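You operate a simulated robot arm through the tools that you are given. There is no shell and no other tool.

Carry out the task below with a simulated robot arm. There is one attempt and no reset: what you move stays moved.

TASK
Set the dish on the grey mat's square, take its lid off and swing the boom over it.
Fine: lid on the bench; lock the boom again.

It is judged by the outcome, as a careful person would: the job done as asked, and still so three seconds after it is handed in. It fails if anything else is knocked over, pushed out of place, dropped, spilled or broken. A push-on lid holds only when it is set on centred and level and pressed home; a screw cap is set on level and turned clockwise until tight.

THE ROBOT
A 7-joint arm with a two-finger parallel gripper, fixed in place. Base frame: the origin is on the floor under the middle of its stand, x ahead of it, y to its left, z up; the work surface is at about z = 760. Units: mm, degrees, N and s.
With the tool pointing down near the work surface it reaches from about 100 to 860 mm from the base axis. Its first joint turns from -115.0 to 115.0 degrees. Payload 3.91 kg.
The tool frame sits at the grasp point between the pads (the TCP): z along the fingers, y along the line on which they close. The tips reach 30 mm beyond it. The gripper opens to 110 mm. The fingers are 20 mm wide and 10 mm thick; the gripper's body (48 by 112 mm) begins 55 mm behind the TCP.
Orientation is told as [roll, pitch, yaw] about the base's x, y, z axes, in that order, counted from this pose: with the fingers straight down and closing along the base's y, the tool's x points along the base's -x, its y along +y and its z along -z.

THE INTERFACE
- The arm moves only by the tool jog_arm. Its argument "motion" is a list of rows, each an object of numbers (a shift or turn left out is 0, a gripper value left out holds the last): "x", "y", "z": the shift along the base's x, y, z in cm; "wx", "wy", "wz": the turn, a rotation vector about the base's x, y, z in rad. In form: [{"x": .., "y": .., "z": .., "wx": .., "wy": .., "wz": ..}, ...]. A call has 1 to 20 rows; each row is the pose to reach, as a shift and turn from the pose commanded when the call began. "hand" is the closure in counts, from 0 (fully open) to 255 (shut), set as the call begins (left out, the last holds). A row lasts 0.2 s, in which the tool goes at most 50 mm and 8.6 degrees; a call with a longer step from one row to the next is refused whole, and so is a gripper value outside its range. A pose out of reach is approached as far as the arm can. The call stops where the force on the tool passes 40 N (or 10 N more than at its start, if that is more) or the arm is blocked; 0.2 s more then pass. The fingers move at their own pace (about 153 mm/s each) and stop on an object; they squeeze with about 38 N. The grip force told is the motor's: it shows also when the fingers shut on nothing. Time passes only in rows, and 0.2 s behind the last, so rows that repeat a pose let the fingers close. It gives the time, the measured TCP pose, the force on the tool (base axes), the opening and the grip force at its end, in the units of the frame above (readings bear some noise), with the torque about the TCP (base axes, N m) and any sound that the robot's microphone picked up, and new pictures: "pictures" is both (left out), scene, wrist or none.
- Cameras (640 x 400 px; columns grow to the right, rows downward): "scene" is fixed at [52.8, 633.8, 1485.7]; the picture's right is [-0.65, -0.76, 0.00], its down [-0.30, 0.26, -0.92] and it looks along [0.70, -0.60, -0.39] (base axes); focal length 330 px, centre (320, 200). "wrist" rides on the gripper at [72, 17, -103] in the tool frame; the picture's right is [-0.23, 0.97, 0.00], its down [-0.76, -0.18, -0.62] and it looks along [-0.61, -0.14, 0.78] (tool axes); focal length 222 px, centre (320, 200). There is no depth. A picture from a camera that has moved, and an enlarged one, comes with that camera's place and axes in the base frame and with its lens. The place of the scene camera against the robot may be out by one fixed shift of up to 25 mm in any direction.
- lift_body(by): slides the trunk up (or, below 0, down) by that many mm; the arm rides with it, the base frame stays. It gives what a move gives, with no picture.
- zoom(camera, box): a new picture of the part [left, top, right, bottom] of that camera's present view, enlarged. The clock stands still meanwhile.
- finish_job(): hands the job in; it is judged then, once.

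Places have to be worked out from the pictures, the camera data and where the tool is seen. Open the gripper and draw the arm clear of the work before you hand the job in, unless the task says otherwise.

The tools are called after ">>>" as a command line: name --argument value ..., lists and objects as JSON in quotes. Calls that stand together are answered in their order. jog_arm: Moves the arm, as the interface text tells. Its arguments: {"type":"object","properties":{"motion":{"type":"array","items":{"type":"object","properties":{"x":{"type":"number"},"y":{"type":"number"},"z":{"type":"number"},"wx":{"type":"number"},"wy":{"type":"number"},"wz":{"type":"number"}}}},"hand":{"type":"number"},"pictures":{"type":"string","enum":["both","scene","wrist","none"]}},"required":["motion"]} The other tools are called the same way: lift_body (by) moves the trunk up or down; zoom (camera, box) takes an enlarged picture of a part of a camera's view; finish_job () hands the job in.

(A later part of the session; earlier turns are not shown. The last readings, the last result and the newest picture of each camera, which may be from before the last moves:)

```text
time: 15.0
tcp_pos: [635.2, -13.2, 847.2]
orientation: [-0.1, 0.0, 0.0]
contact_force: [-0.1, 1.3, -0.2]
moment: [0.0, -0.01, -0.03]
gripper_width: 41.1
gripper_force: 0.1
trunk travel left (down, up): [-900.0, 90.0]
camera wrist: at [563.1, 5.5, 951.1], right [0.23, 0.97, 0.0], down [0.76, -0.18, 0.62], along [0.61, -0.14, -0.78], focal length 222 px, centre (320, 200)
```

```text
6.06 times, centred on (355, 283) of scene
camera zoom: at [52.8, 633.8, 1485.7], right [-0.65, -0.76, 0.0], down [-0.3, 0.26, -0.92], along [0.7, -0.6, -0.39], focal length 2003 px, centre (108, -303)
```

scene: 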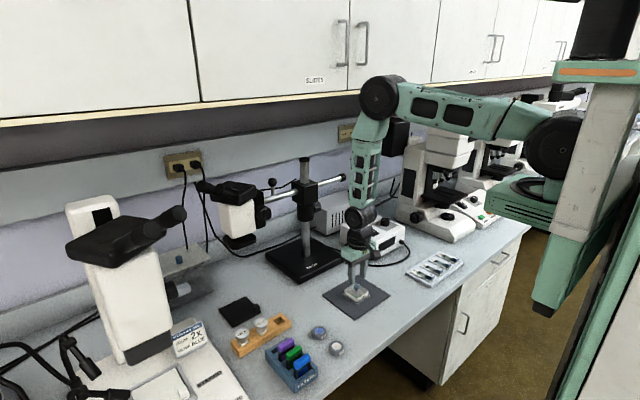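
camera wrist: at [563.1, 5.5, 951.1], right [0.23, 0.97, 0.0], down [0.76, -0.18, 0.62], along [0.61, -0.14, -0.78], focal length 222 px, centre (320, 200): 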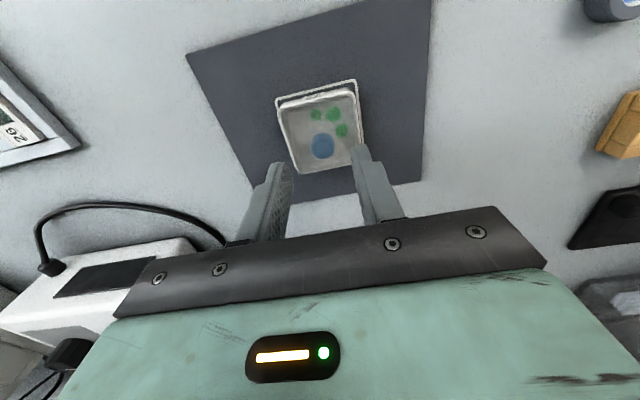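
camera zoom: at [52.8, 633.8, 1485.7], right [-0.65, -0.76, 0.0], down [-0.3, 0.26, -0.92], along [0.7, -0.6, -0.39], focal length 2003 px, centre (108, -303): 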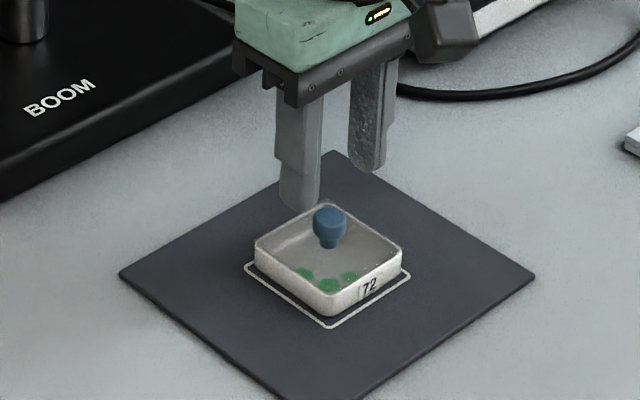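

The knob is about 2 mm off the finger centre in x and y. I correct, go down so the tips are just above the lid, and look.

>>> jog_arm --motion '[{"x": 0.22, "y": 0.24, "z": 0}, {"x": 0.22, "y": 0.24, "z": -1.8}, {"x": 0.22, "y": 0.24, "z": -3.0}, {"x": 0.22, "y": 0.24, "z": -3.6}, {"x": 0.22, "y": 0.24, "z": -3.6}]' --pictures "both"

>>> zoom --camera "wrist" --box '[220, 100, 420, 225]'

>>> zoom --camera "scene" --box '[325, 255, 385, 299]'

```text
time: 16.2
tcp_pos: [636.9, -7.8, 814.1]
orientation: [0.1, 0.1, 0.0]
contact_force: [-0.9, 0.1, -0.9]
moment: [-0.01, 0.01, 0.01]
gripper_width: 41.0
gripper_force: 0.1
trunk travel left (down, up): [-900.0, 90.0]
camera wrist: at [565.2, 10.2, 917.5], right [0.23, 0.97, 0.0], down [0.76, -0.18, 0.62], along [0.61, -0.14, -0.78], focal length 222 px, centre (320, 200)
```

scene: 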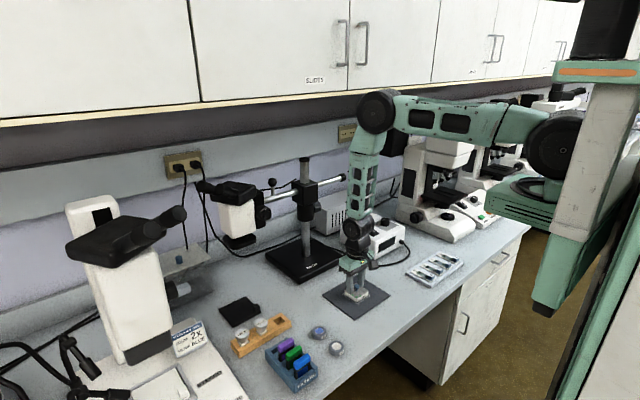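
wrist: 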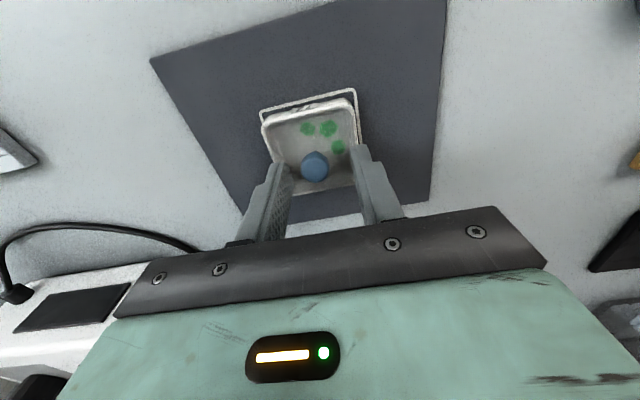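

```text
3.20 times, centred on (320, 162) of wrist
camera zoom: at [565.2, 10.2, 917.5], right [0.23, 0.97, 0.0], down [0.76, -0.18, 0.62], along [0.61, -0.14, -0.78], focal length 711 px, centre (320, 320)
```

zoom: 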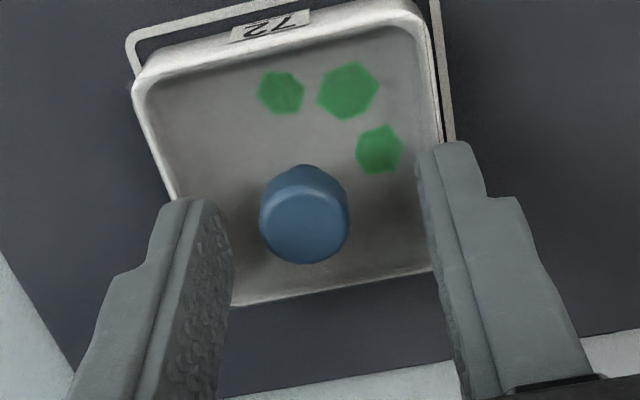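

```text
9.09 times, centred on (355, 277) of scene
camera zoom: at [52.8, 633.8, 1485.7], right [-0.65, -0.76, 0.0], down [-0.3, 0.26, -0.92], along [0.7, -0.6, -0.39], focal length 3004 px, centre (2, -500)
```

zoom: 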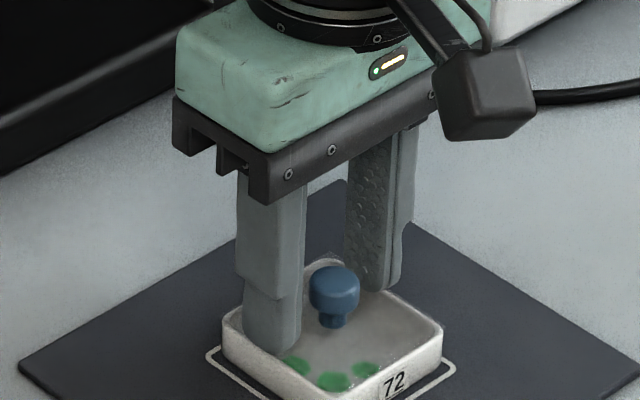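

The knob is now about 3 mm toward −y of the finger centre. I correct that and narrow the opening, then check before closing.

>>> jog_arm --motion '[{"x": -0.05, "y": -0.15, "z": 0}, {"x": -0.05, "y": -0.27, "z": -0.1}, {"x": -0.05, "y": -0.27, "z": -0.2}, {"x": -0.05, "y": -0.27, "z": -0.2}]' --hand 185 --pictures "wrist"

>>> zoom --camera "wrist" --box '[220, 100, 420, 225]'

>>> zoom --camera "scene" --box '[325, 255, 385, 299]'

```text
time: 17.2
tcp_pos: [638.1, -10.3, 814.8]
orientation: [-0.1, 0.0, 0.0]
contact_force: [-1.1, -0.4, 1.2]
moment: [0.02, 0.01, 0.01]
gripper_width: 30.5
gripper_force: 0.1
trunk travel left (down, up): [-900.0, 90.0]
camera wrist: at [565.8, 8.4, 918.1], right [0.23, 0.97, 0.0], down [0.76, -0.18, 0.62], along [0.61, -0.14, -0.78], focal length 222 px, centre (320, 200)
```

wrist: 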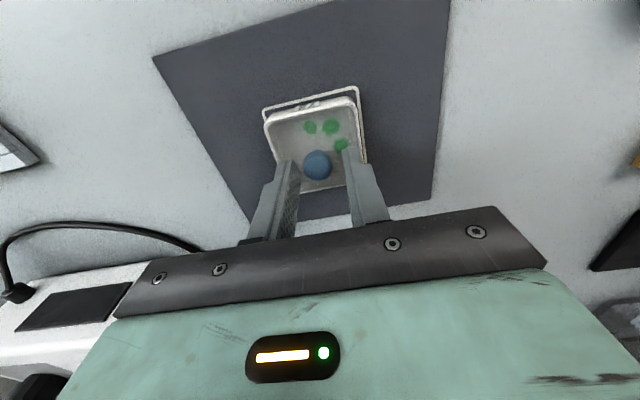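

```text
3.20 times, centred on (320, 162) of wrist
camera zoom: at [565.8, 8.4, 918.1], right [0.23, 0.97, 0.0], down [0.76, -0.18, 0.62], along [0.61, -0.14, -0.78], focal length 711 px, centre (320, 320)
```

zoom: 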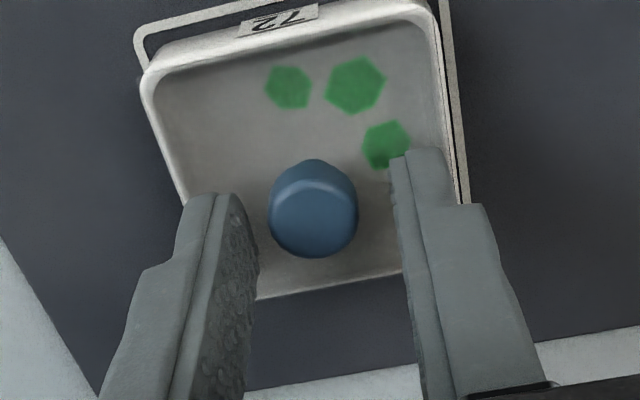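

```text
9.09 times, centred on (355, 277) of scene
camera zoom: at [52.8, 633.8, 1485.7], right [-0.65, -0.76, 0.0], down [-0.3, 0.26, -0.92], along [0.7, -0.6, -0.39], focal length 3004 px, centre (2, -500)
```

zoom: 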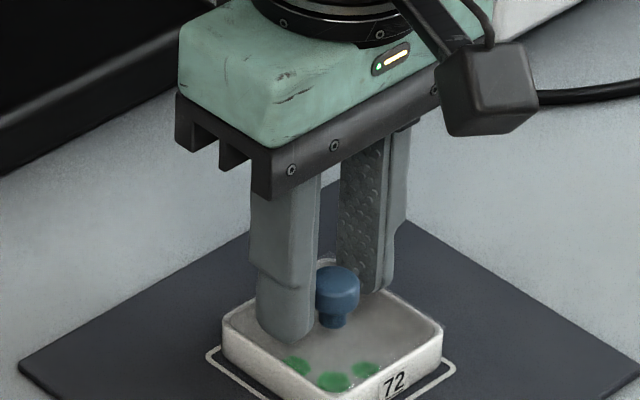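

The knob is centred between the fingers within about 1 mm and the tips reach below its cap. I close on it.

>>> jog_arm --motion '[{"y": -0.08}, {"y": -0.08}, {"y": -0.08}, {"y": -0.08}]' --hand 235 --pictures "wrist"

>>> zoom --camera "wrist" --box '[220, 100, 420, 225]'

>>> zoom --camera "scene" --box '[325, 255, 385, 299]'

```text
time: 18.2
tcp_pos: [639.4, -11.5, 815.2]
orientation: [-0.1, 0.0, 0.1]
contact_force: [-0.3, -0.6, -0.4]
moment: [-0.01, -0.01, 0.02]
gripper_width: 10.8
gripper_force: 37.9
trunk travel left (down, up): [-900.0, 90.0]
heard: snap
camera wrist: at [566.3, 7.3, 918.3], right [0.23, 0.97, 0.0], down [0.76, -0.18, 0.62], along [0.61, -0.14, -0.78], focal length 222 px, centre (320, 200)
```

wrist: 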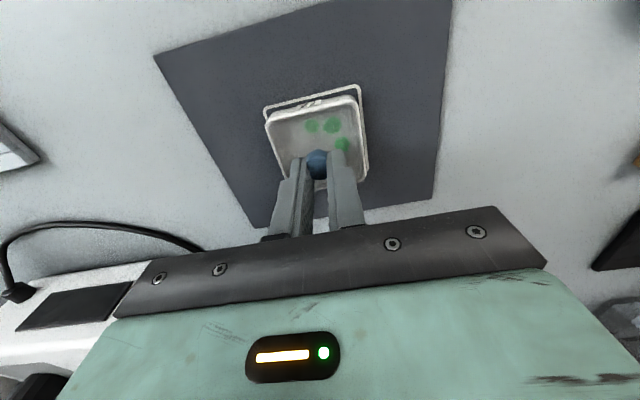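

```text
3.20 times, centred on (320, 162) of wrist
camera zoom: at [566.3, 7.3, 918.3], right [0.23, 0.97, 0.0], down [0.76, -0.18, 0.62], along [0.61, -0.14, -0.78], focal length 711 px, centre (320, 320)
```

zoom: 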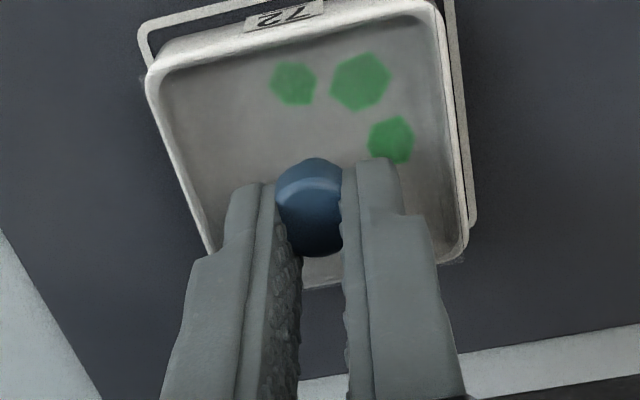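

```text
9.09 times, centred on (355, 277) of scene
camera zoom: at [52.8, 633.8, 1485.7], right [-0.65, -0.76, 0.0], down [-0.3, 0.26, -0.92], along [0.7, -0.6, -0.39], focal length 3004 px, centre (2, -500)
```

zoom: 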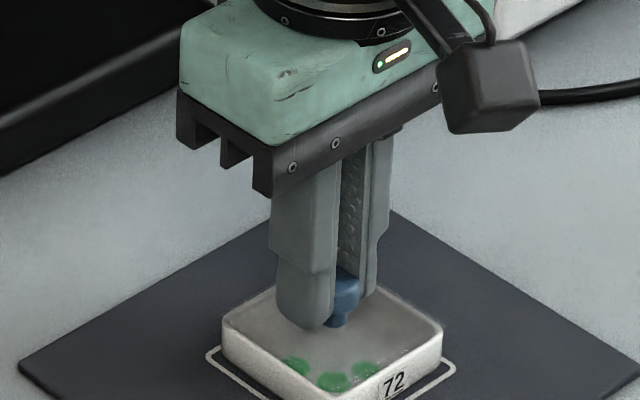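

The grip closed to 10.8 mm and a snap was heard; I look closely at knob, lid and dish before lifting anything.

>>> zoom --camera "scene" --box '[340, 268, 376, 294]'

>>> zoom --camera "wrist" --box '[256, 90, 384, 190]'

```text
15.38 times, centred on (358, 281) of scene
camera zoom: at [52.8, 633.8, 1485.7], right [-0.65, -0.76, 0.0], down [-0.3, 0.26, -0.92], along [0.7, -0.6, -0.39], focal length 5084 px, centre (-265, -1046)
```

zoom: 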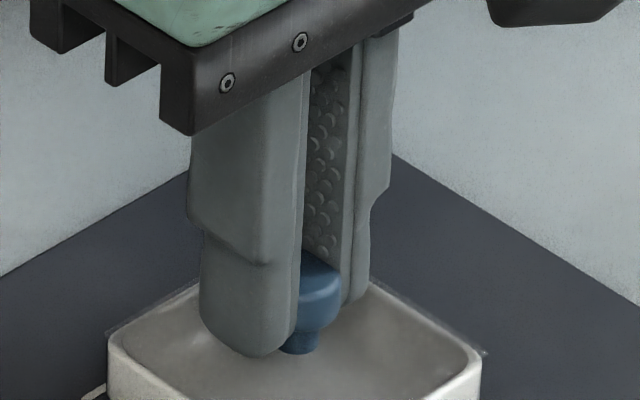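

```text
4.00 times, centred on (320, 140) of wrist
camera zoom: at [566.3, 7.3, 918.3], right [0.23, 0.97, 0.0], down [0.76, -0.18, 0.62], along [0.61, -0.14, -0.78], focal length 888 px, centre (320, 440)
```

zoom: 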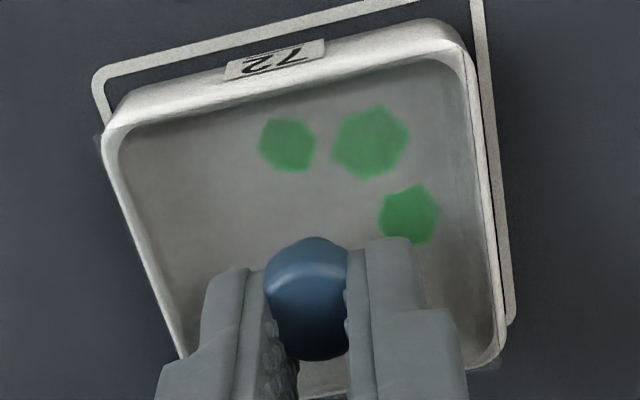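

The knob is held between the pads and nothing looks out of place. I raise by a few millimetres to see whether the lid comes off by itself or the dish follows.

>>> jog_arm --motion '[{"y": -0.08, "z": 0.2}, {"y": -0.08, "z": 0.4}, {"y": -0.08, "z": 0.6}, {"y": -0.08, "z": 0.6}]' --pictures "wrist"

>>> zoom --camera "scene" --box '[325, 255, 385, 299]'

>>> zoom --camera "wrist" --box '[256, 90, 384, 190]'

```text
time: 19.2
tcp_pos: [637.7, -12.9, 821.2]
orientation: [-0.1, 0.0, -0.1]
contact_force: [0.0, -0.2, -0.6]
moment: [-0.01, 0.03, -0.03]
gripper_width: 11.1
gripper_force: 37.7
trunk travel left (down, up): [-900.0, 90.0]
camera wrist: at [566.3, 6.2, 924.2], right [0.23, 0.97, 0.0], down [0.76, -0.18, 0.62], along [0.61, -0.14, -0.78], focal length 222 px, centre (320, 200)
```

wrist: 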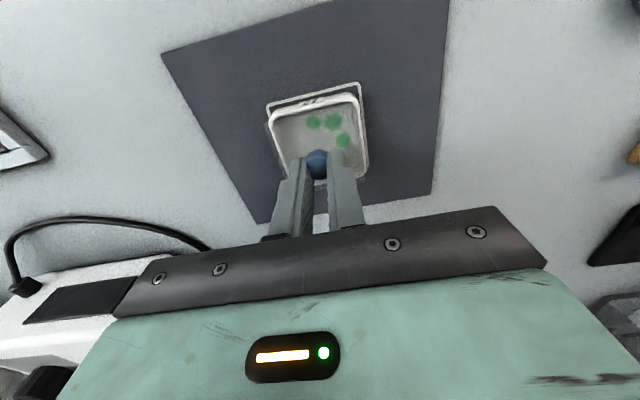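

```text
9.09 times, centred on (355, 277) of scene
camera zoom: at [52.8, 633.8, 1485.7], right [-0.65, -0.76, 0.0], down [-0.3, 0.26, -0.92], along [0.7, -0.6, -0.39], focal length 3004 px, centre (2, -500)
```

zoom: 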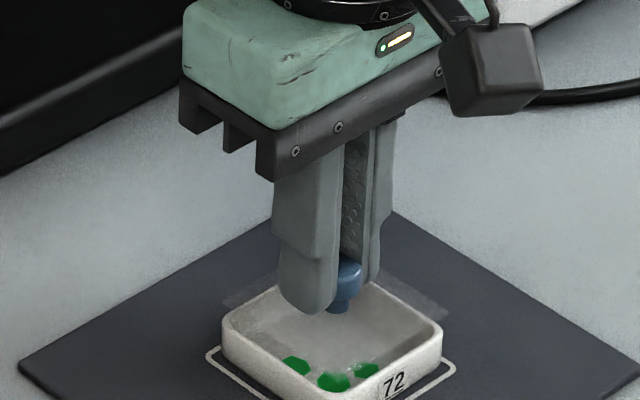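

```text
4.00 times, centred on (320, 140) of wrist
camera zoom: at [566.3, 6.2, 924.2], right [0.23, 0.97, 0.0], down [0.76, -0.18, 0.62], along [0.61, -0.14, -0.78], focal length 888 px, centre (320, 440)
```

zoom: 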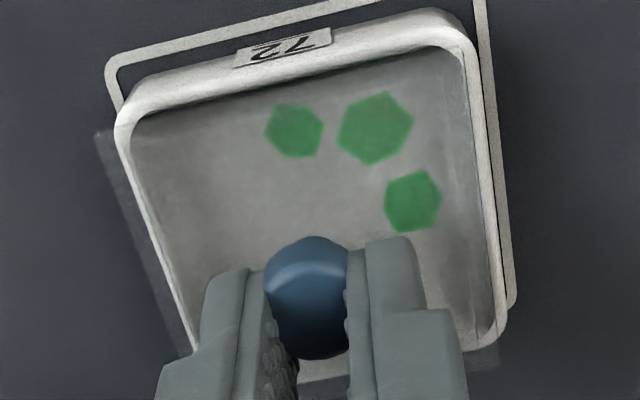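

The lid came free by itself and the dish stayed in place. I lift it clear and carry it to the free bench between the mat and the slide tray, around (605, −162).

>>> jog_arm --motion '[{"z": 1.5}, {"z": 3.5}, {"z": 5.5}, {"x": -0.3, "y": -1.5, "z": 6.0}, {"x": -0.9, "y": -4.5, "z": 6.0}, {"x": -1.6, "y": -7.5, "z": 6.0}, {"x": -2.3, "y": -10.5, "z": 6.0}, {"x": -3.0, "y": -13.5, "z": 6.0}, {"x": -3.3, "y": -15.0, "z": 6.0}, {"x": -3.3, "y": -15.0, "z": 6.0}]' --pictures "both"

>>> zoom --camera "scene" --box '[310, 215, 460, 320]'

>>> zoom --camera "wrist" --box '[160, 60, 480, 260]'

```text
time: 21.4
tcp_pos: [604.7, -161.2, 880.8]
orientation: [0.0, 0.1, 0.0]
contact_force: [-0.6, -0.7, 0.4]
moment: [-0.01, -0.01, 0.01]
gripper_width: 10.8
gripper_force: 38.3
trunk travel left (down, up): [-900.0, 90.0]
camera wrist: at [532.6, -142.4, 984.3], right [0.23, 0.97, 0.0], down [0.76, -0.18, 0.62], along [0.61, -0.14, -0.78], focal length 222 px, centre (320, 200)
```

scene: 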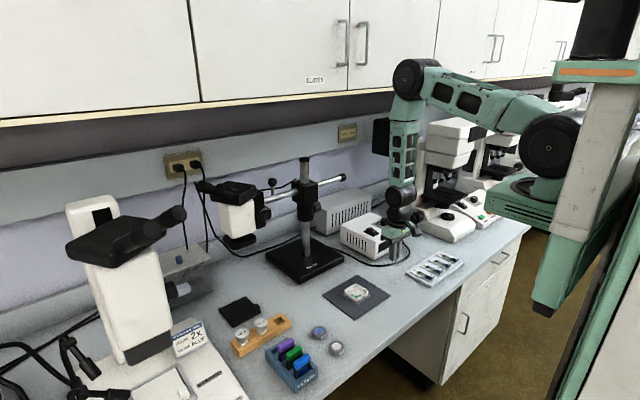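
wrist: 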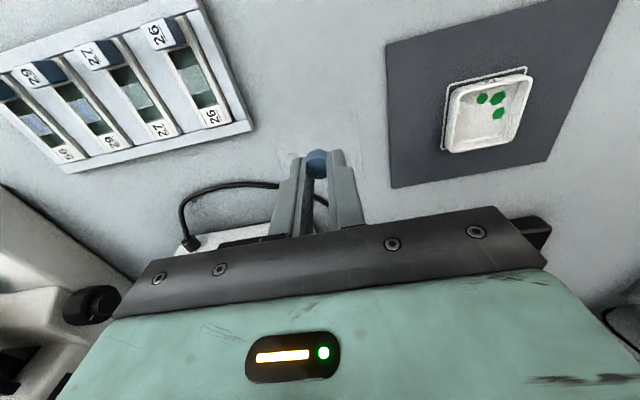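

```text
3.81 times, centred on (385, 268) of scene
camera zoom: at [52.8, 633.8, 1485.7], right [-0.65, -0.76, 0.0], down [-0.3, 0.26, -0.92], along [0.7, -0.6, -0.39], focal length 1259 px, centre (72, -57)
```

zoom: 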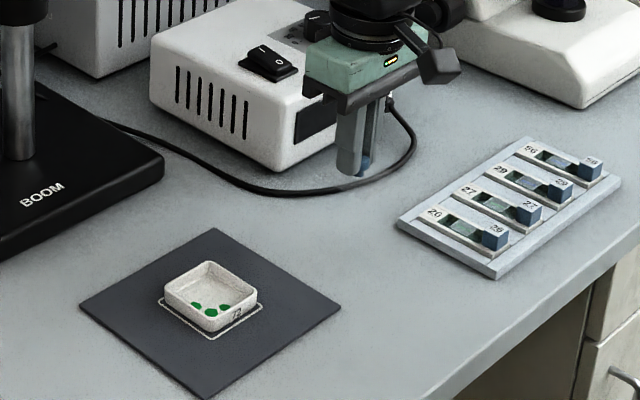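

```text
2.00 times, centred on (320, 160) of wrist
camera zoom: at [532.6, -142.4, 984.3], right [0.23, 0.97, 0.0], down [0.76, -0.18, 0.62], along [0.61, -0.14, -0.78], focal length 444 px, centre (320, 280)
```

zoom: 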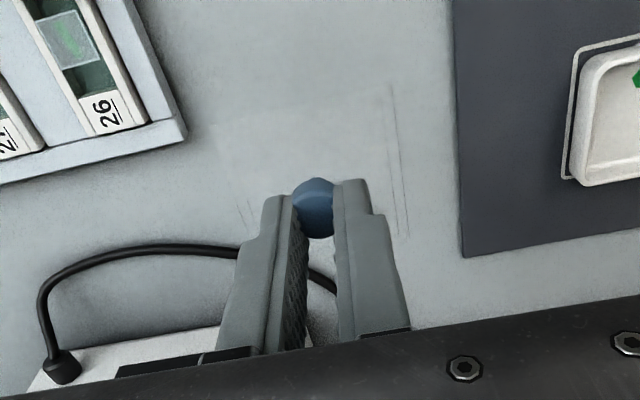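

The dish stays in the outline and the lid hangs level from the knob. The bench below is clear, so I lower the lid in stages.

>>> jog_arm --motion '[{"z": -3.0}, {"z": -5.5}, {"z": -7.2}, {"z": -7.8}, {"z": -7.8}]' --pictures "both"

>>> zoom --camera "scene" --box '[370, 240, 430, 284]'

>>> zoom --camera "wrist" --box '[220, 80, 420, 205]'

```text
time: 22.6
tcp_pos: [607.4, -161.8, 801.1]
orientation: [0.0, 0.0, 0.0]
contact_force: [-0.3, 0.0, -0.4]
moment: [0.0, -0.01, -0.01]
gripper_width: 10.9
gripper_force: 38.0
trunk travel left (down, up): [-900.0, 90.0]
camera wrist: at [534.3, -143.1, 904.7], right [0.23, 0.97, 0.0], down [0.76, -0.18, 0.62], along [0.61, -0.14, -0.78], focal length 222 px, centre (320, 200)
```

scene: 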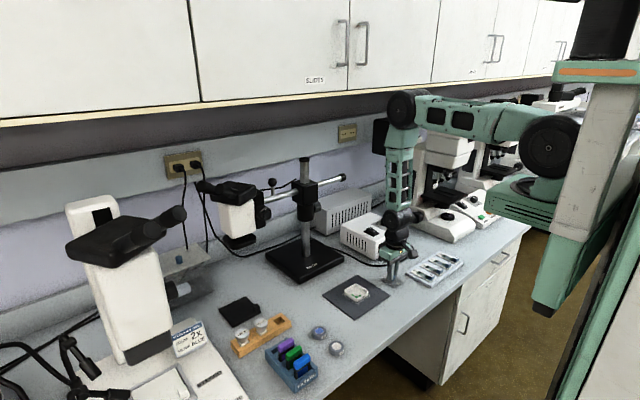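
wrist: 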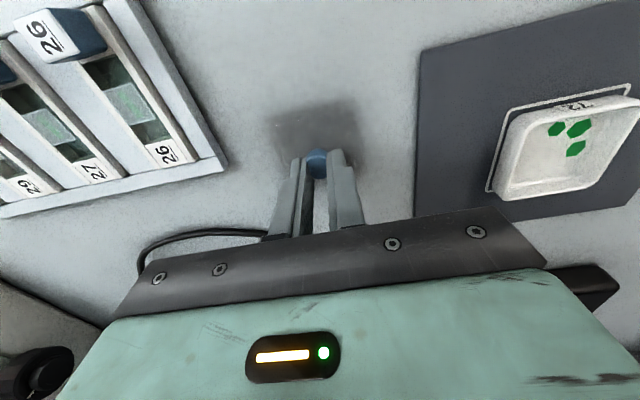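

```text
9.09 times, centred on (400, 262) of scene
camera zoom: at [52.8, 633.8, 1485.7], right [-0.65, -0.76, 0.0], down [-0.3, 0.26, -0.92], along [0.7, -0.6, -0.39], focal length 3004 px, centre (-407, -364)
```

zoom: 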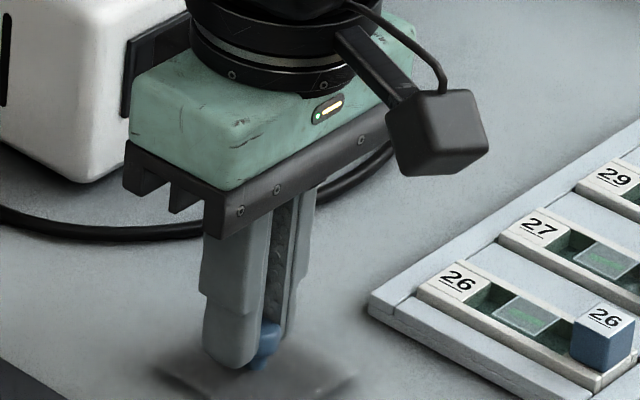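

```text
3.20 times, centred on (320, 142) of wrist
camera zoom: at [534.3, -143.1, 904.7], right [0.23, 0.97, 0.0], down [0.76, -0.18, 0.62], along [0.61, -0.14, -0.78], focal length 711 px, centre (320, 384)
```

zoom: 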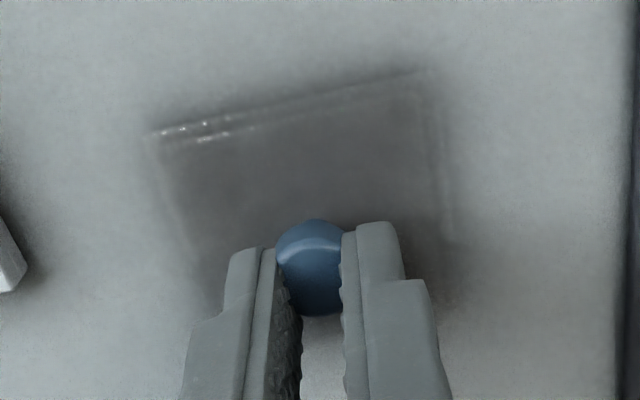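

The lid's shadow shows it is just above the bench. I lower by small steps until the bench pushes back.

>>> jog_arm --motion '[{"z": -0.15}, {"z": -0.3}, {"z": -0.4}, {"z": -0.4}]' --pictures "none"

```text
time: 23.6
tcp_pos: [604.8, -162.4, 798.4]
orientation: [0.0, 0.0, 0.1]
contact_force: [0.7, -2.2, 7.5]
moment: [-0.18, 0.08, -0.02]
gripper_width: 11.0
gripper_force: 37.9
trunk travel left (down, up): [-900.0, 90.0]
```

The lid is on the bench (7.5 N). I open the fingers a little and rise straight up.

>>> jog_arm --motion '[{"z": 0}, {"z": 0}, {"z": 0}]' --hand 170 --pictures "none"

>>> jog_arm --motion '[{"z": 1.0}, {"z": 3.0}, {"z": 6.0}, {"z": 9.0}, {"x": -2.0, "z": 12.0}, {"x": -4.0, "z": 15.0}, {"x": -4.0, "z": 15.0}]' --pictures "both"

>>> zoom --camera "scene" --box '[310, 225, 460, 320]'

>>> zoom --camera "wrist" --box '[200, 60, 440, 210]'

```text
time: 24.4
tcp_pos: [605.2, -162.9, 797.6]
orientation: [0.0, 0.1, 0.0]
contact_force: [-0.4, 0.3, -0.2]
moment: [-0.02, -0.04, -0.01]
gripper_width: 36.4
gripper_force: 0.1
trunk travel left (down, up): [-900.0, 90.0]
```

```text
time: 26.0
tcp_pos: [566.5, -162.8, 948.5]
orientation: [0.0, -0.1, 0.0]
contact_force: [1.0, -0.6, -1.2]
moment: [-0.03, -0.02, -0.02]
gripper_width: 36.6
gripper_force: 0.0
trunk travel left (down, up): [-900.0, 90.0]
camera wrist: at [494.2, -144.7, 1051.0], right [0.23, 0.97, 0.0], down [0.76, -0.18, 0.62], along [0.61, -0.14, -0.78], focal length 222 px, centre (320, 200)
```

scene: 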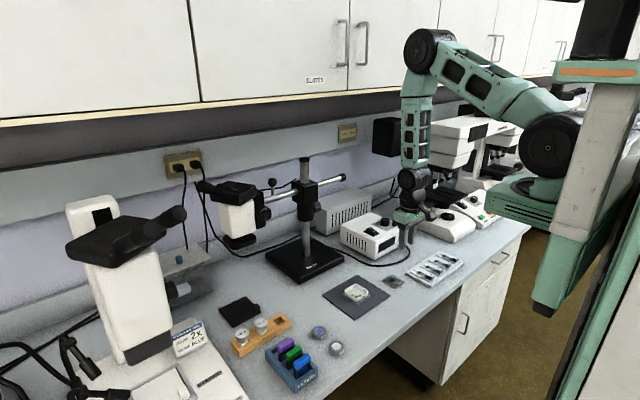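
wrist: 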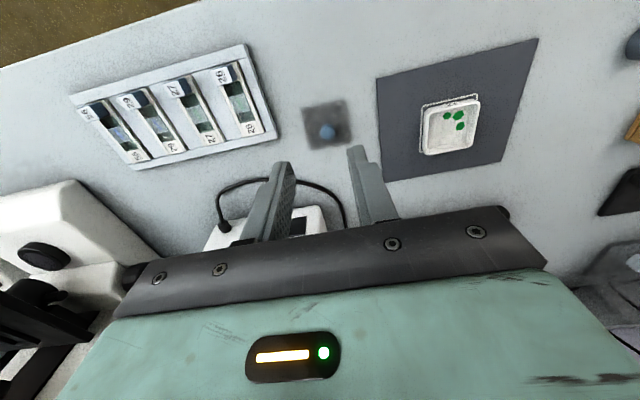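

```text
4.21 times, centred on (385, 272) of scene
camera zoom: at [52.8, 633.8, 1485.7], right [-0.65, -0.76, 0.0], down [-0.3, 0.26, -0.92], along [0.7, -0.6, -0.39], focal length 1391 px, centre (46, -105)
```

zoom: 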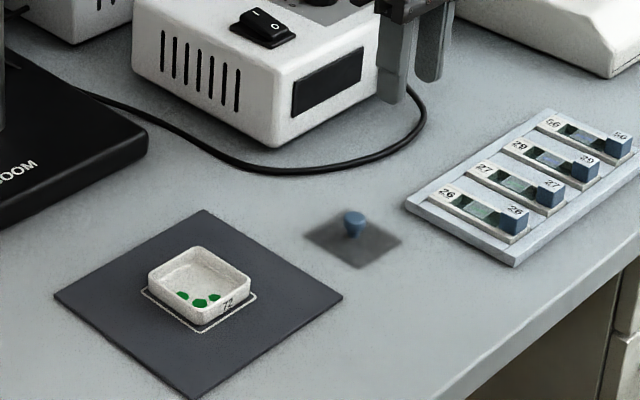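

```text
2.67 times, centred on (320, 135) of wrist
camera zoom: at [494.2, -144.7, 1051.0], right [0.23, 0.97, 0.0], down [0.76, -0.18, 0.62], along [0.61, -0.14, -0.78], focal length 592 px, centre (320, 373)
```

zoom: 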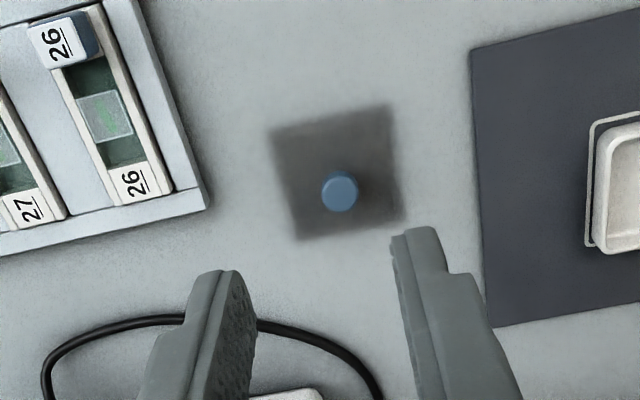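

The lid stands flat on the bench and the dish is untouched. Now the boom: I raise and tilt the hand about 40° so the wrist camera looks almost level at the clamp.

>>> jog_arm --motion '[{"z": 3.0}, {"x": 1.5, "y": 2.5, "z": 5.0, "wy": -0.1}, {"x": 3.5, "y": 5.5, "z": 7.0, "wy": -0.22}, {"x": 5.5, "y": 8.5, "z": 8.0, "wy": -0.34}, {"x": 7.5, "y": 11.5, "z": 8.0, "wy": -0.46}, {"x": 9.5, "y": 14.5, "z": 8.0, "wy": -0.58}, {"x": 11.5, "y": 17.5, "z": 8.0, "wy": -0.698}, {"x": 11.5, "y": 17.5, "z": 8.0, "wy": -0.698}]' --hand 0 --pictures "both"

>>> zoom --camera "wrist" --box '[200, 60, 440, 210]'

```text
time: 27.8
tcp_pos: [685.3, 14.4, 1029.3]
orientation: [0.1, -40.1, 0.0]
contact_force: [0.0, -0.1, -0.1]
moment: [-0.01, 0.04, 0.01]
gripper_width: 110.1
gripper_force: 0.0
trunk travel left (down, up): [-900.0, 90.0]
camera wrist: at [563.0, 33.1, 1061.5], right [0.17, 0.97, 0.15], down [0.18, -0.18, 0.97], along [0.97, -0.14, -0.21], focal length 222 px, centre (320, 200)
```

scene: 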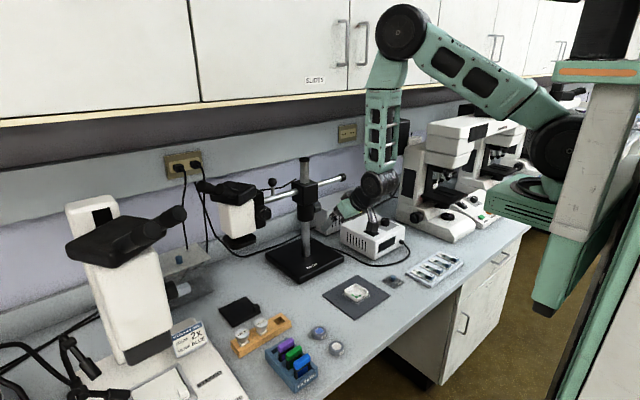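
wrist: 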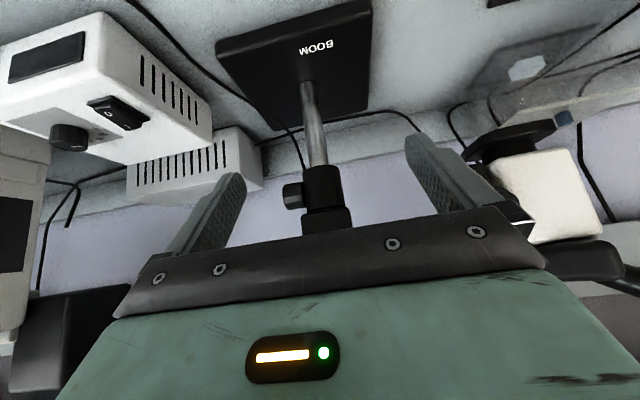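

```text
2.67 times, centred on (320, 135) of wrist
camera zoom: at [563.0, 33.1, 1061.5], right [0.17, 0.97, 0.15], down [0.18, -0.18, 0.97], along [0.97, -0.14, -0.21], focal length 592 px, centre (320, 373)
```

zoom: 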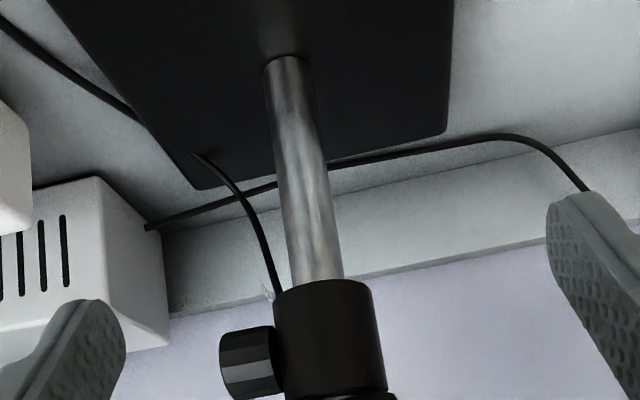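

The collar carries a black knob facing −y (about 40 mm across, near (897, −56, 978)). I tilt further and shift to see the clamp block, boom rod and what surrounds the knob.

>>> jog_arm --motion '[{"x": 1.0, "y": -2.0, "wy": -0.1}, {"x": 2.0, "y": -4.0, "wy": -0.22}, {"x": 3.0, "y": -7.0, "wy": -0.35}, {"x": 3.0, "y": -9.0, "wy": -0.43}, {"x": 3.0, "y": -9.0, "wy": -0.43}]' --pictures "wrist"

>>> zoom --camera "wrist" --box '[240, 0, 560, 200]'

>>> zoom --camera "wrist" --box '[300, 80, 428, 160]'

```text
time: 29.0
tcp_pos: [712.3, -76.4, 1026.8]
orientation: [0.0, -64.7, 0.0]
contact_force: [-0.1, -0.4, 0.3]
moment: [0.03, -0.01, -0.01]
gripper_width: 110.1
gripper_force: 0.1
trunk travel left (down, up): [-900.0, 90.0]
camera wrist: at [587.6, -57.7, 1005.1], right [0.1, 0.97, 0.21], down [-0.24, -0.18, 0.95], along [0.97, -0.14, 0.21], focal length 222 px, centre (320, 200)
```

wrist: 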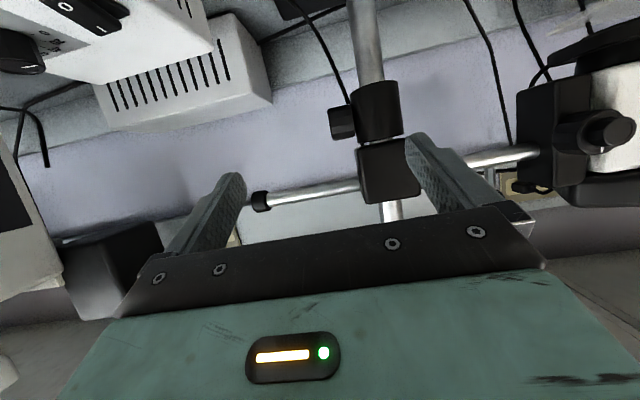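

```text
2.00 times, centred on (400, 100) of wrist
camera zoom: at [587.6, -57.7, 1005.1], right [0.1, 0.97, 0.21], down [-0.24, -0.18, 0.95], along [0.97, -0.14, 0.21], focal length 444 px, centre (160, 400)
```

zoom: 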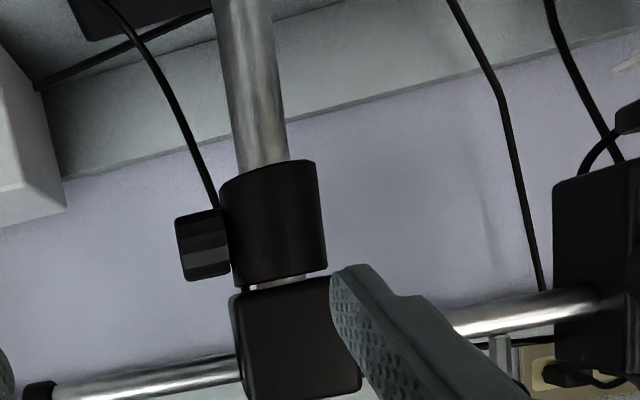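

```text
5.00 times, centred on (364, 120) of wrist
camera zoom: at [587.6, -57.7, 1005.1], right [0.1, 0.97, 0.21], down [-0.24, -0.18, 0.95], along [0.97, -0.14, 0.21], focal length 1111 px, centre (100, 600)
```

zoom: 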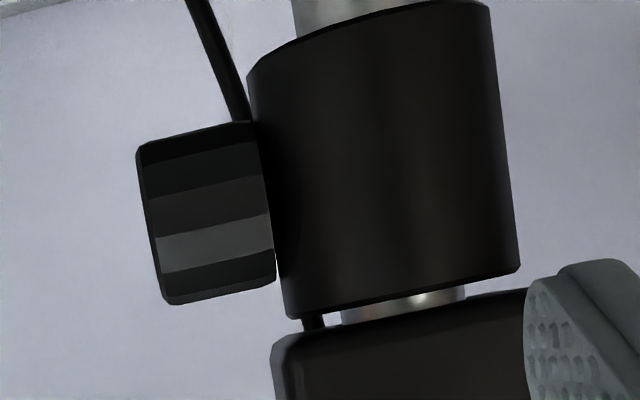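

The collar with the knob is separate from the boom block. I check the block's top, back and the lever-like black line near it in the scene view.

>>> zoom --camera "scene" --box '[280, 165, 330, 197]'

>>> zoom --camera "scene" --box '[230, 170, 310, 220]'

>>> zoom --camera "wrist" --box '[230, 120, 550, 240]'

```text
12.50 times, centred on (305, 181) of scene
camera zoom: at [52.8, 633.8, 1485.7], right [-0.65, -0.76, 0.0], down [-0.3, 0.26, -0.92], along [0.7, -0.6, -0.39], focal length 4131 px, centre (508, 438)
```

zoom: 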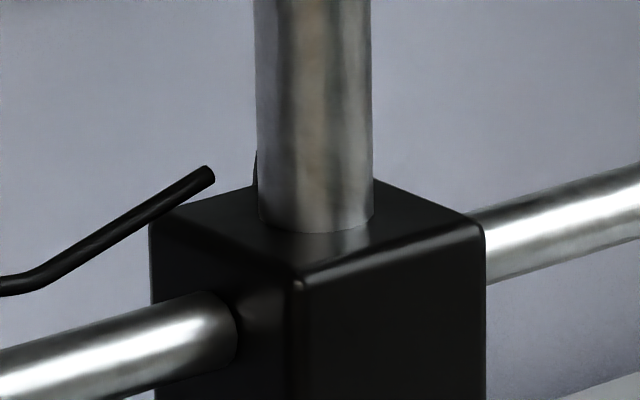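

```text
8.00 times, centred on (270, 195) of scene
camera zoom: at [52.8, 633.8, 1485.7], right [-0.65, -0.76, 0.0], down [-0.3, 0.26, -0.92], along [0.7, -0.6, -0.39], focal length 2644 px, centre (720, 240)
```

zoom: 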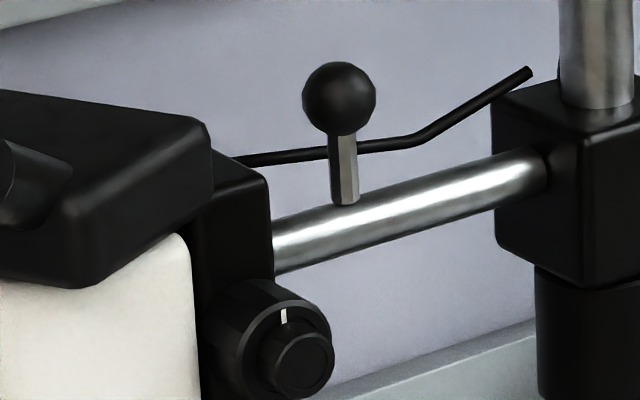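

```text
2.00 times, centred on (390, 180) of wrist
camera zoom: at [587.6, -57.7, 1005.1], right [0.1, 0.97, 0.21], down [-0.24, -0.18, 0.95], along [0.97, -0.14, 0.21], focal length 444 px, centre (180, 240)
```

zoom: 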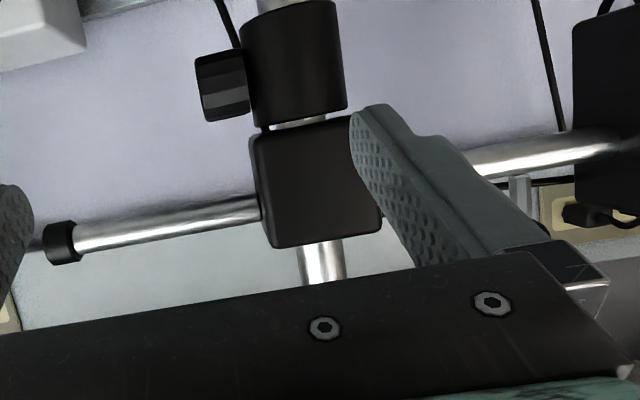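

I view the block from the other side (moving toward +y, a bit higher) to make sure which part is the lock.

>>> jog_arm --motion '[{"x": -1.0, "y": 3.0, "z": 2.0}, {"x": -2.0, "y": 7.0, "z": 4.0}, {"x": -2.0, "y": 11.0, "z": 6.0, "wz": -0.1}, {"x": -2.0, "y": 15.0, "z": 8.0, "wz": -0.2}, {"x": -2.0, "y": 18.0, "z": 10.0, "wz": -0.3}, {"x": -2.0, "y": 18.0, "z": 11.0, "wz": -0.4}, {"x": -2.0, "y": 18.0, "z": 11.0, "wz": -0.4}]' --pictures "both"

>>> zoom --camera "wrist" --box '[200, 20, 440, 170]'

```text
time: 30.6
tcp_pos: [691.4, 104.2, 1139.3]
orientation: [0.0, -64.5, -23.1]
contact_force: [0.5, -0.1, -0.1]
moment: [0.03, 0.0, -0.01]
gripper_width: 110.1
gripper_force: 0.1
trunk travel left (down, up): [-900.0, 90.0]
camera wrist: at [583.6, 170.2, 1117.5], right [0.47, 0.86, 0.21], down [-0.29, -0.07, 0.96], along [0.83, -0.51, 0.21], focal length 222 px, centre (320, 200)
```

scene: 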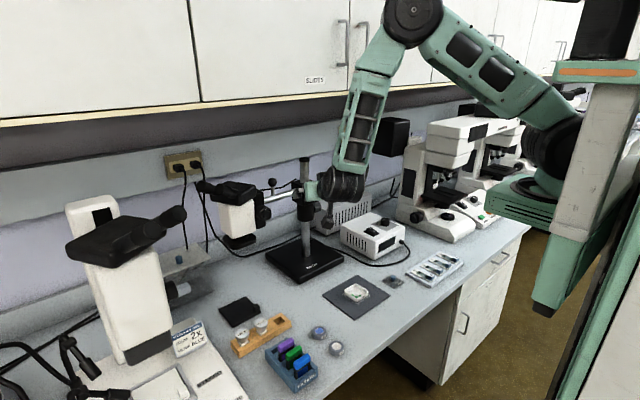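
wrist: 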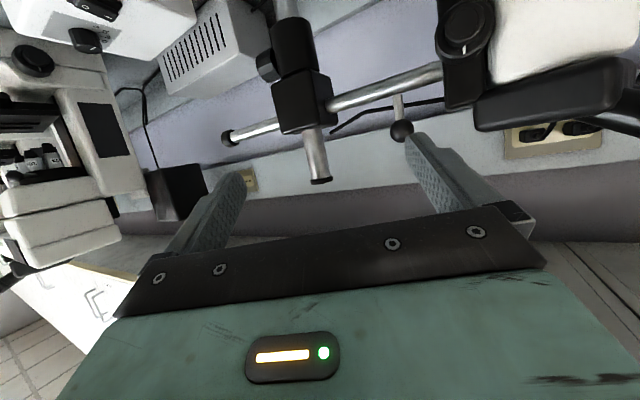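

```text
2.67 times, centred on (320, 95) of wrist
camera zoom: at [583.6, 170.2, 1117.5], right [0.47, 0.86, 0.21], down [-0.29, -0.07, 0.96], along [0.83, -0.51, 0.21], focal length 592 px, centre (320, 480)
```

zoom: 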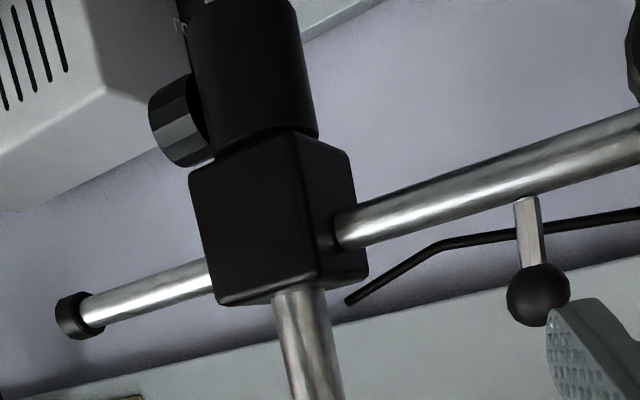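

Triangulating both views: post at about (892, −9), knob centred about (888, −54, 978), 40 mm across, 30 mm long, axis along y; boom rod at z≈1059; block z 1015–1083. The knob is the only lock on the hinge, and the ball on the rod is the swing handle. I go back in front of the knob first.

>>> jog_arm --motion '[{"x": 0.5, "y": -2.5, "z": -2.2, "wz": 0.06}, {"x": 1.0, "y": -5.5, "z": -4.6, "wz": 0.14}, {"x": 1.5, "y": -8.5, "z": -7.2, "wz": 0.22}, {"x": 2.0, "y": -11.5, "z": -10.0, "wz": 0.3}, {"x": 2.5, "y": -14.5, "z": -12.8, "wz": 0.36}, {"x": 3.0, "y": -17.0, "z": -15.4, "wz": 0.4}, {"x": 3.0, "y": -17.0, "z": -15.4, "wz": 0.4}]' --pictures "wrist"

```text
time: 32.2
tcp_pos: [716.2, -65.5, 985.2]
orientation: [0.1, -64.7, -0.1]
contact_force: [0.1, 0.7, -0.2]
moment: [0.02, -0.02, 0.05]
gripper_width: 110.1
gripper_force: 0.0
trunk travel left (down, up): [-900.0, 90.0]
camera wrist: at [592.7, -46.9, 963.9], right [0.1, 0.97, 0.21], down [-0.24, -0.18, 0.95], along [0.97, -0.14, 0.21], focal length 222 px, centre (320, 200)
```

wrist: 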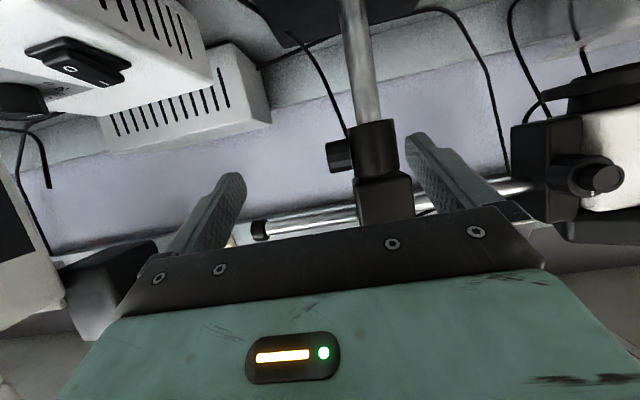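

I now roll the hand 90° about its own axis so the fingers will close above and below the knob, and narrow the opening to about 64 mm.

>>> jog_arm --motion '[{"wx": -0.129, "wz": 0.061}, {"wx": -0.258, "wz": 0.122}, {"wx": -0.387, "wz": 0.183}, {"wx": -0.516, "wz": 0.244}, {"wx": -0.645, "wz": 0.305}, {"wx": -0.775, "wz": 0.366}, {"wx": -0.904, "wz": 0.427}, {"wx": -1.033, "wz": 0.488}, {"wx": -1.162, "wz": 0.549}, {"wx": -1.291, "wz": 0.61}, {"wx": -1.42, "wz": 0.671}, {"wx": -1.42, "wz": 0.671}]' --hand 107 --pictures "both"

>>> zoom --camera "wrist" --box '[160, 0, 480, 200]'

```text
time: 34.8
tcp_pos: [719.2, -67.4, 984.0]
orientation: [-64.6, 0.1, 90.0]
contact_force: [0.4, 0.0, 0.4]
moment: [-0.03, 0.0, 0.0]
gripper_width: 63.8
gripper_force: 0.1
trunk travel left (down, up): [-900.0, 90.0]
camera wrist: at [619.5, -136.9, 1012.8], right [-0.42, 0.23, -0.88], down [-0.49, 0.76, 0.43], along [0.77, 0.61, -0.21], focal length 222 px, centre (320, 200)
```

scene: 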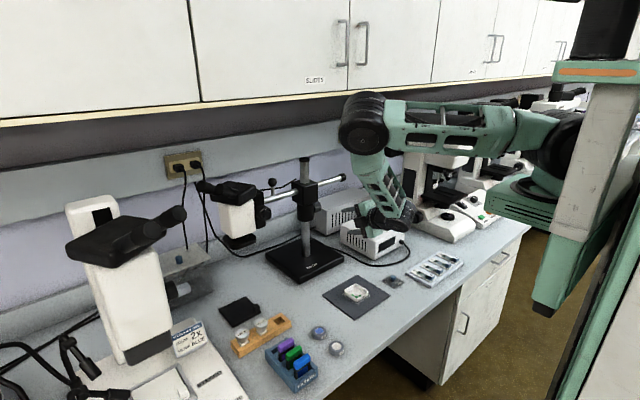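
wrist: 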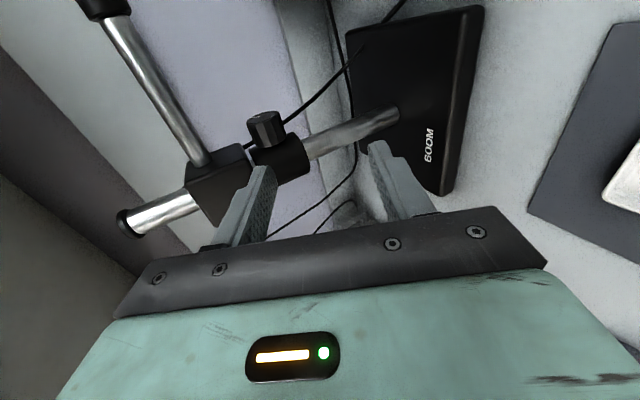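

```text
2.00 times, centred on (320, 100) of wrist
camera zoom: at [619.5, -136.9, 1012.8], right [-0.42, 0.23, -0.88], down [-0.49, 0.76, 0.43], along [0.77, 0.61, -0.21], focal length 444 px, centre (320, 400)
```

zoom: 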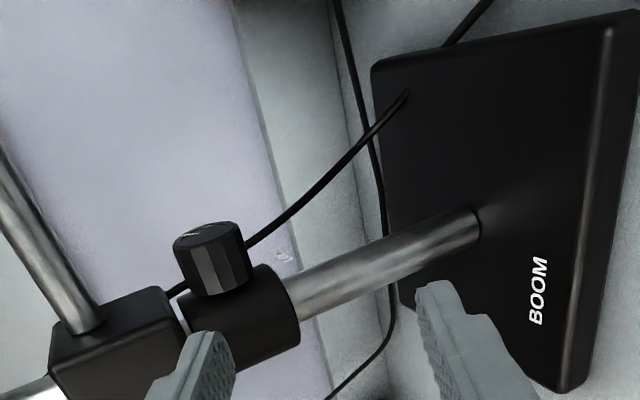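

The roll worked. The knob's end face seems to bear a marking, so I enlarge it.

>>> zoom --camera "wrist" --box '[236, 100, 300, 140]'

```text
10.00 times, centred on (268, 120) of wrist
camera zoom: at [619.5, -136.9, 1012.8], right [-0.42, 0.23, -0.88], down [-0.49, 0.76, 0.43], along [0.77, 0.61, -0.21], focal length 2221 px, centre (840, 1000)
```

zoom: 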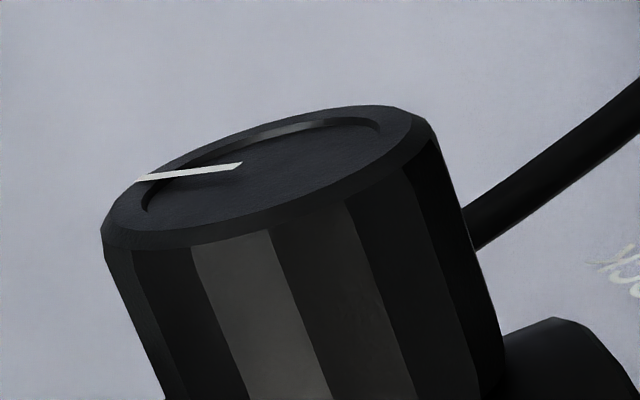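

There is a white index line on the knob and some lettering next to it; I enlarge that lettering.

>>> zoom --camera "wrist" --box '[280, 110, 320, 135]'

>>> zoom --camera "wrist" --box '[180, 90, 340, 190]'

```text
16.00 times, centred on (300, 122) of wrist
camera zoom: at [619.5, -136.9, 1012.8], right [-0.42, 0.23, -0.88], down [-0.49, 0.76, 0.43], along [0.77, 0.61, -0.21], focal length 3554 px, centre (640, 1440)
```

zoom: 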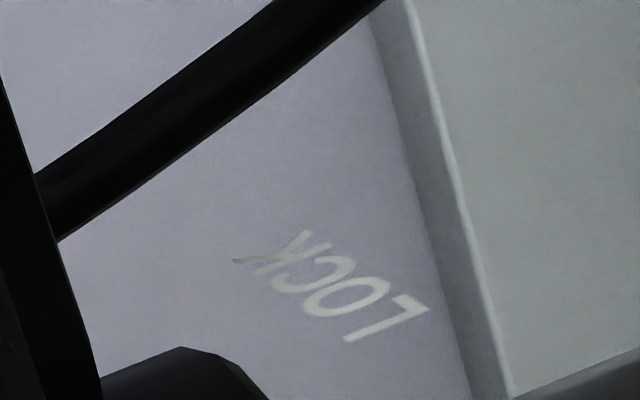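

```text
4.00 times, centred on (260, 140) of wrist
camera zoom: at [619.5, -136.9, 1012.8], right [-0.42, 0.23, -0.88], down [-0.49, 0.76, 0.43], along [0.77, 0.61, -0.21], focal length 888 px, centre (560, 440)
```

zoom: 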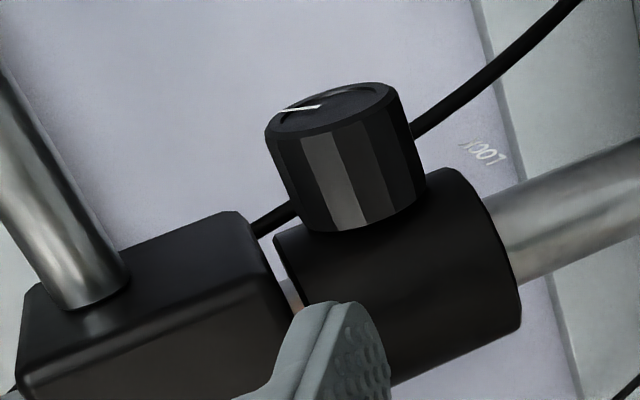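

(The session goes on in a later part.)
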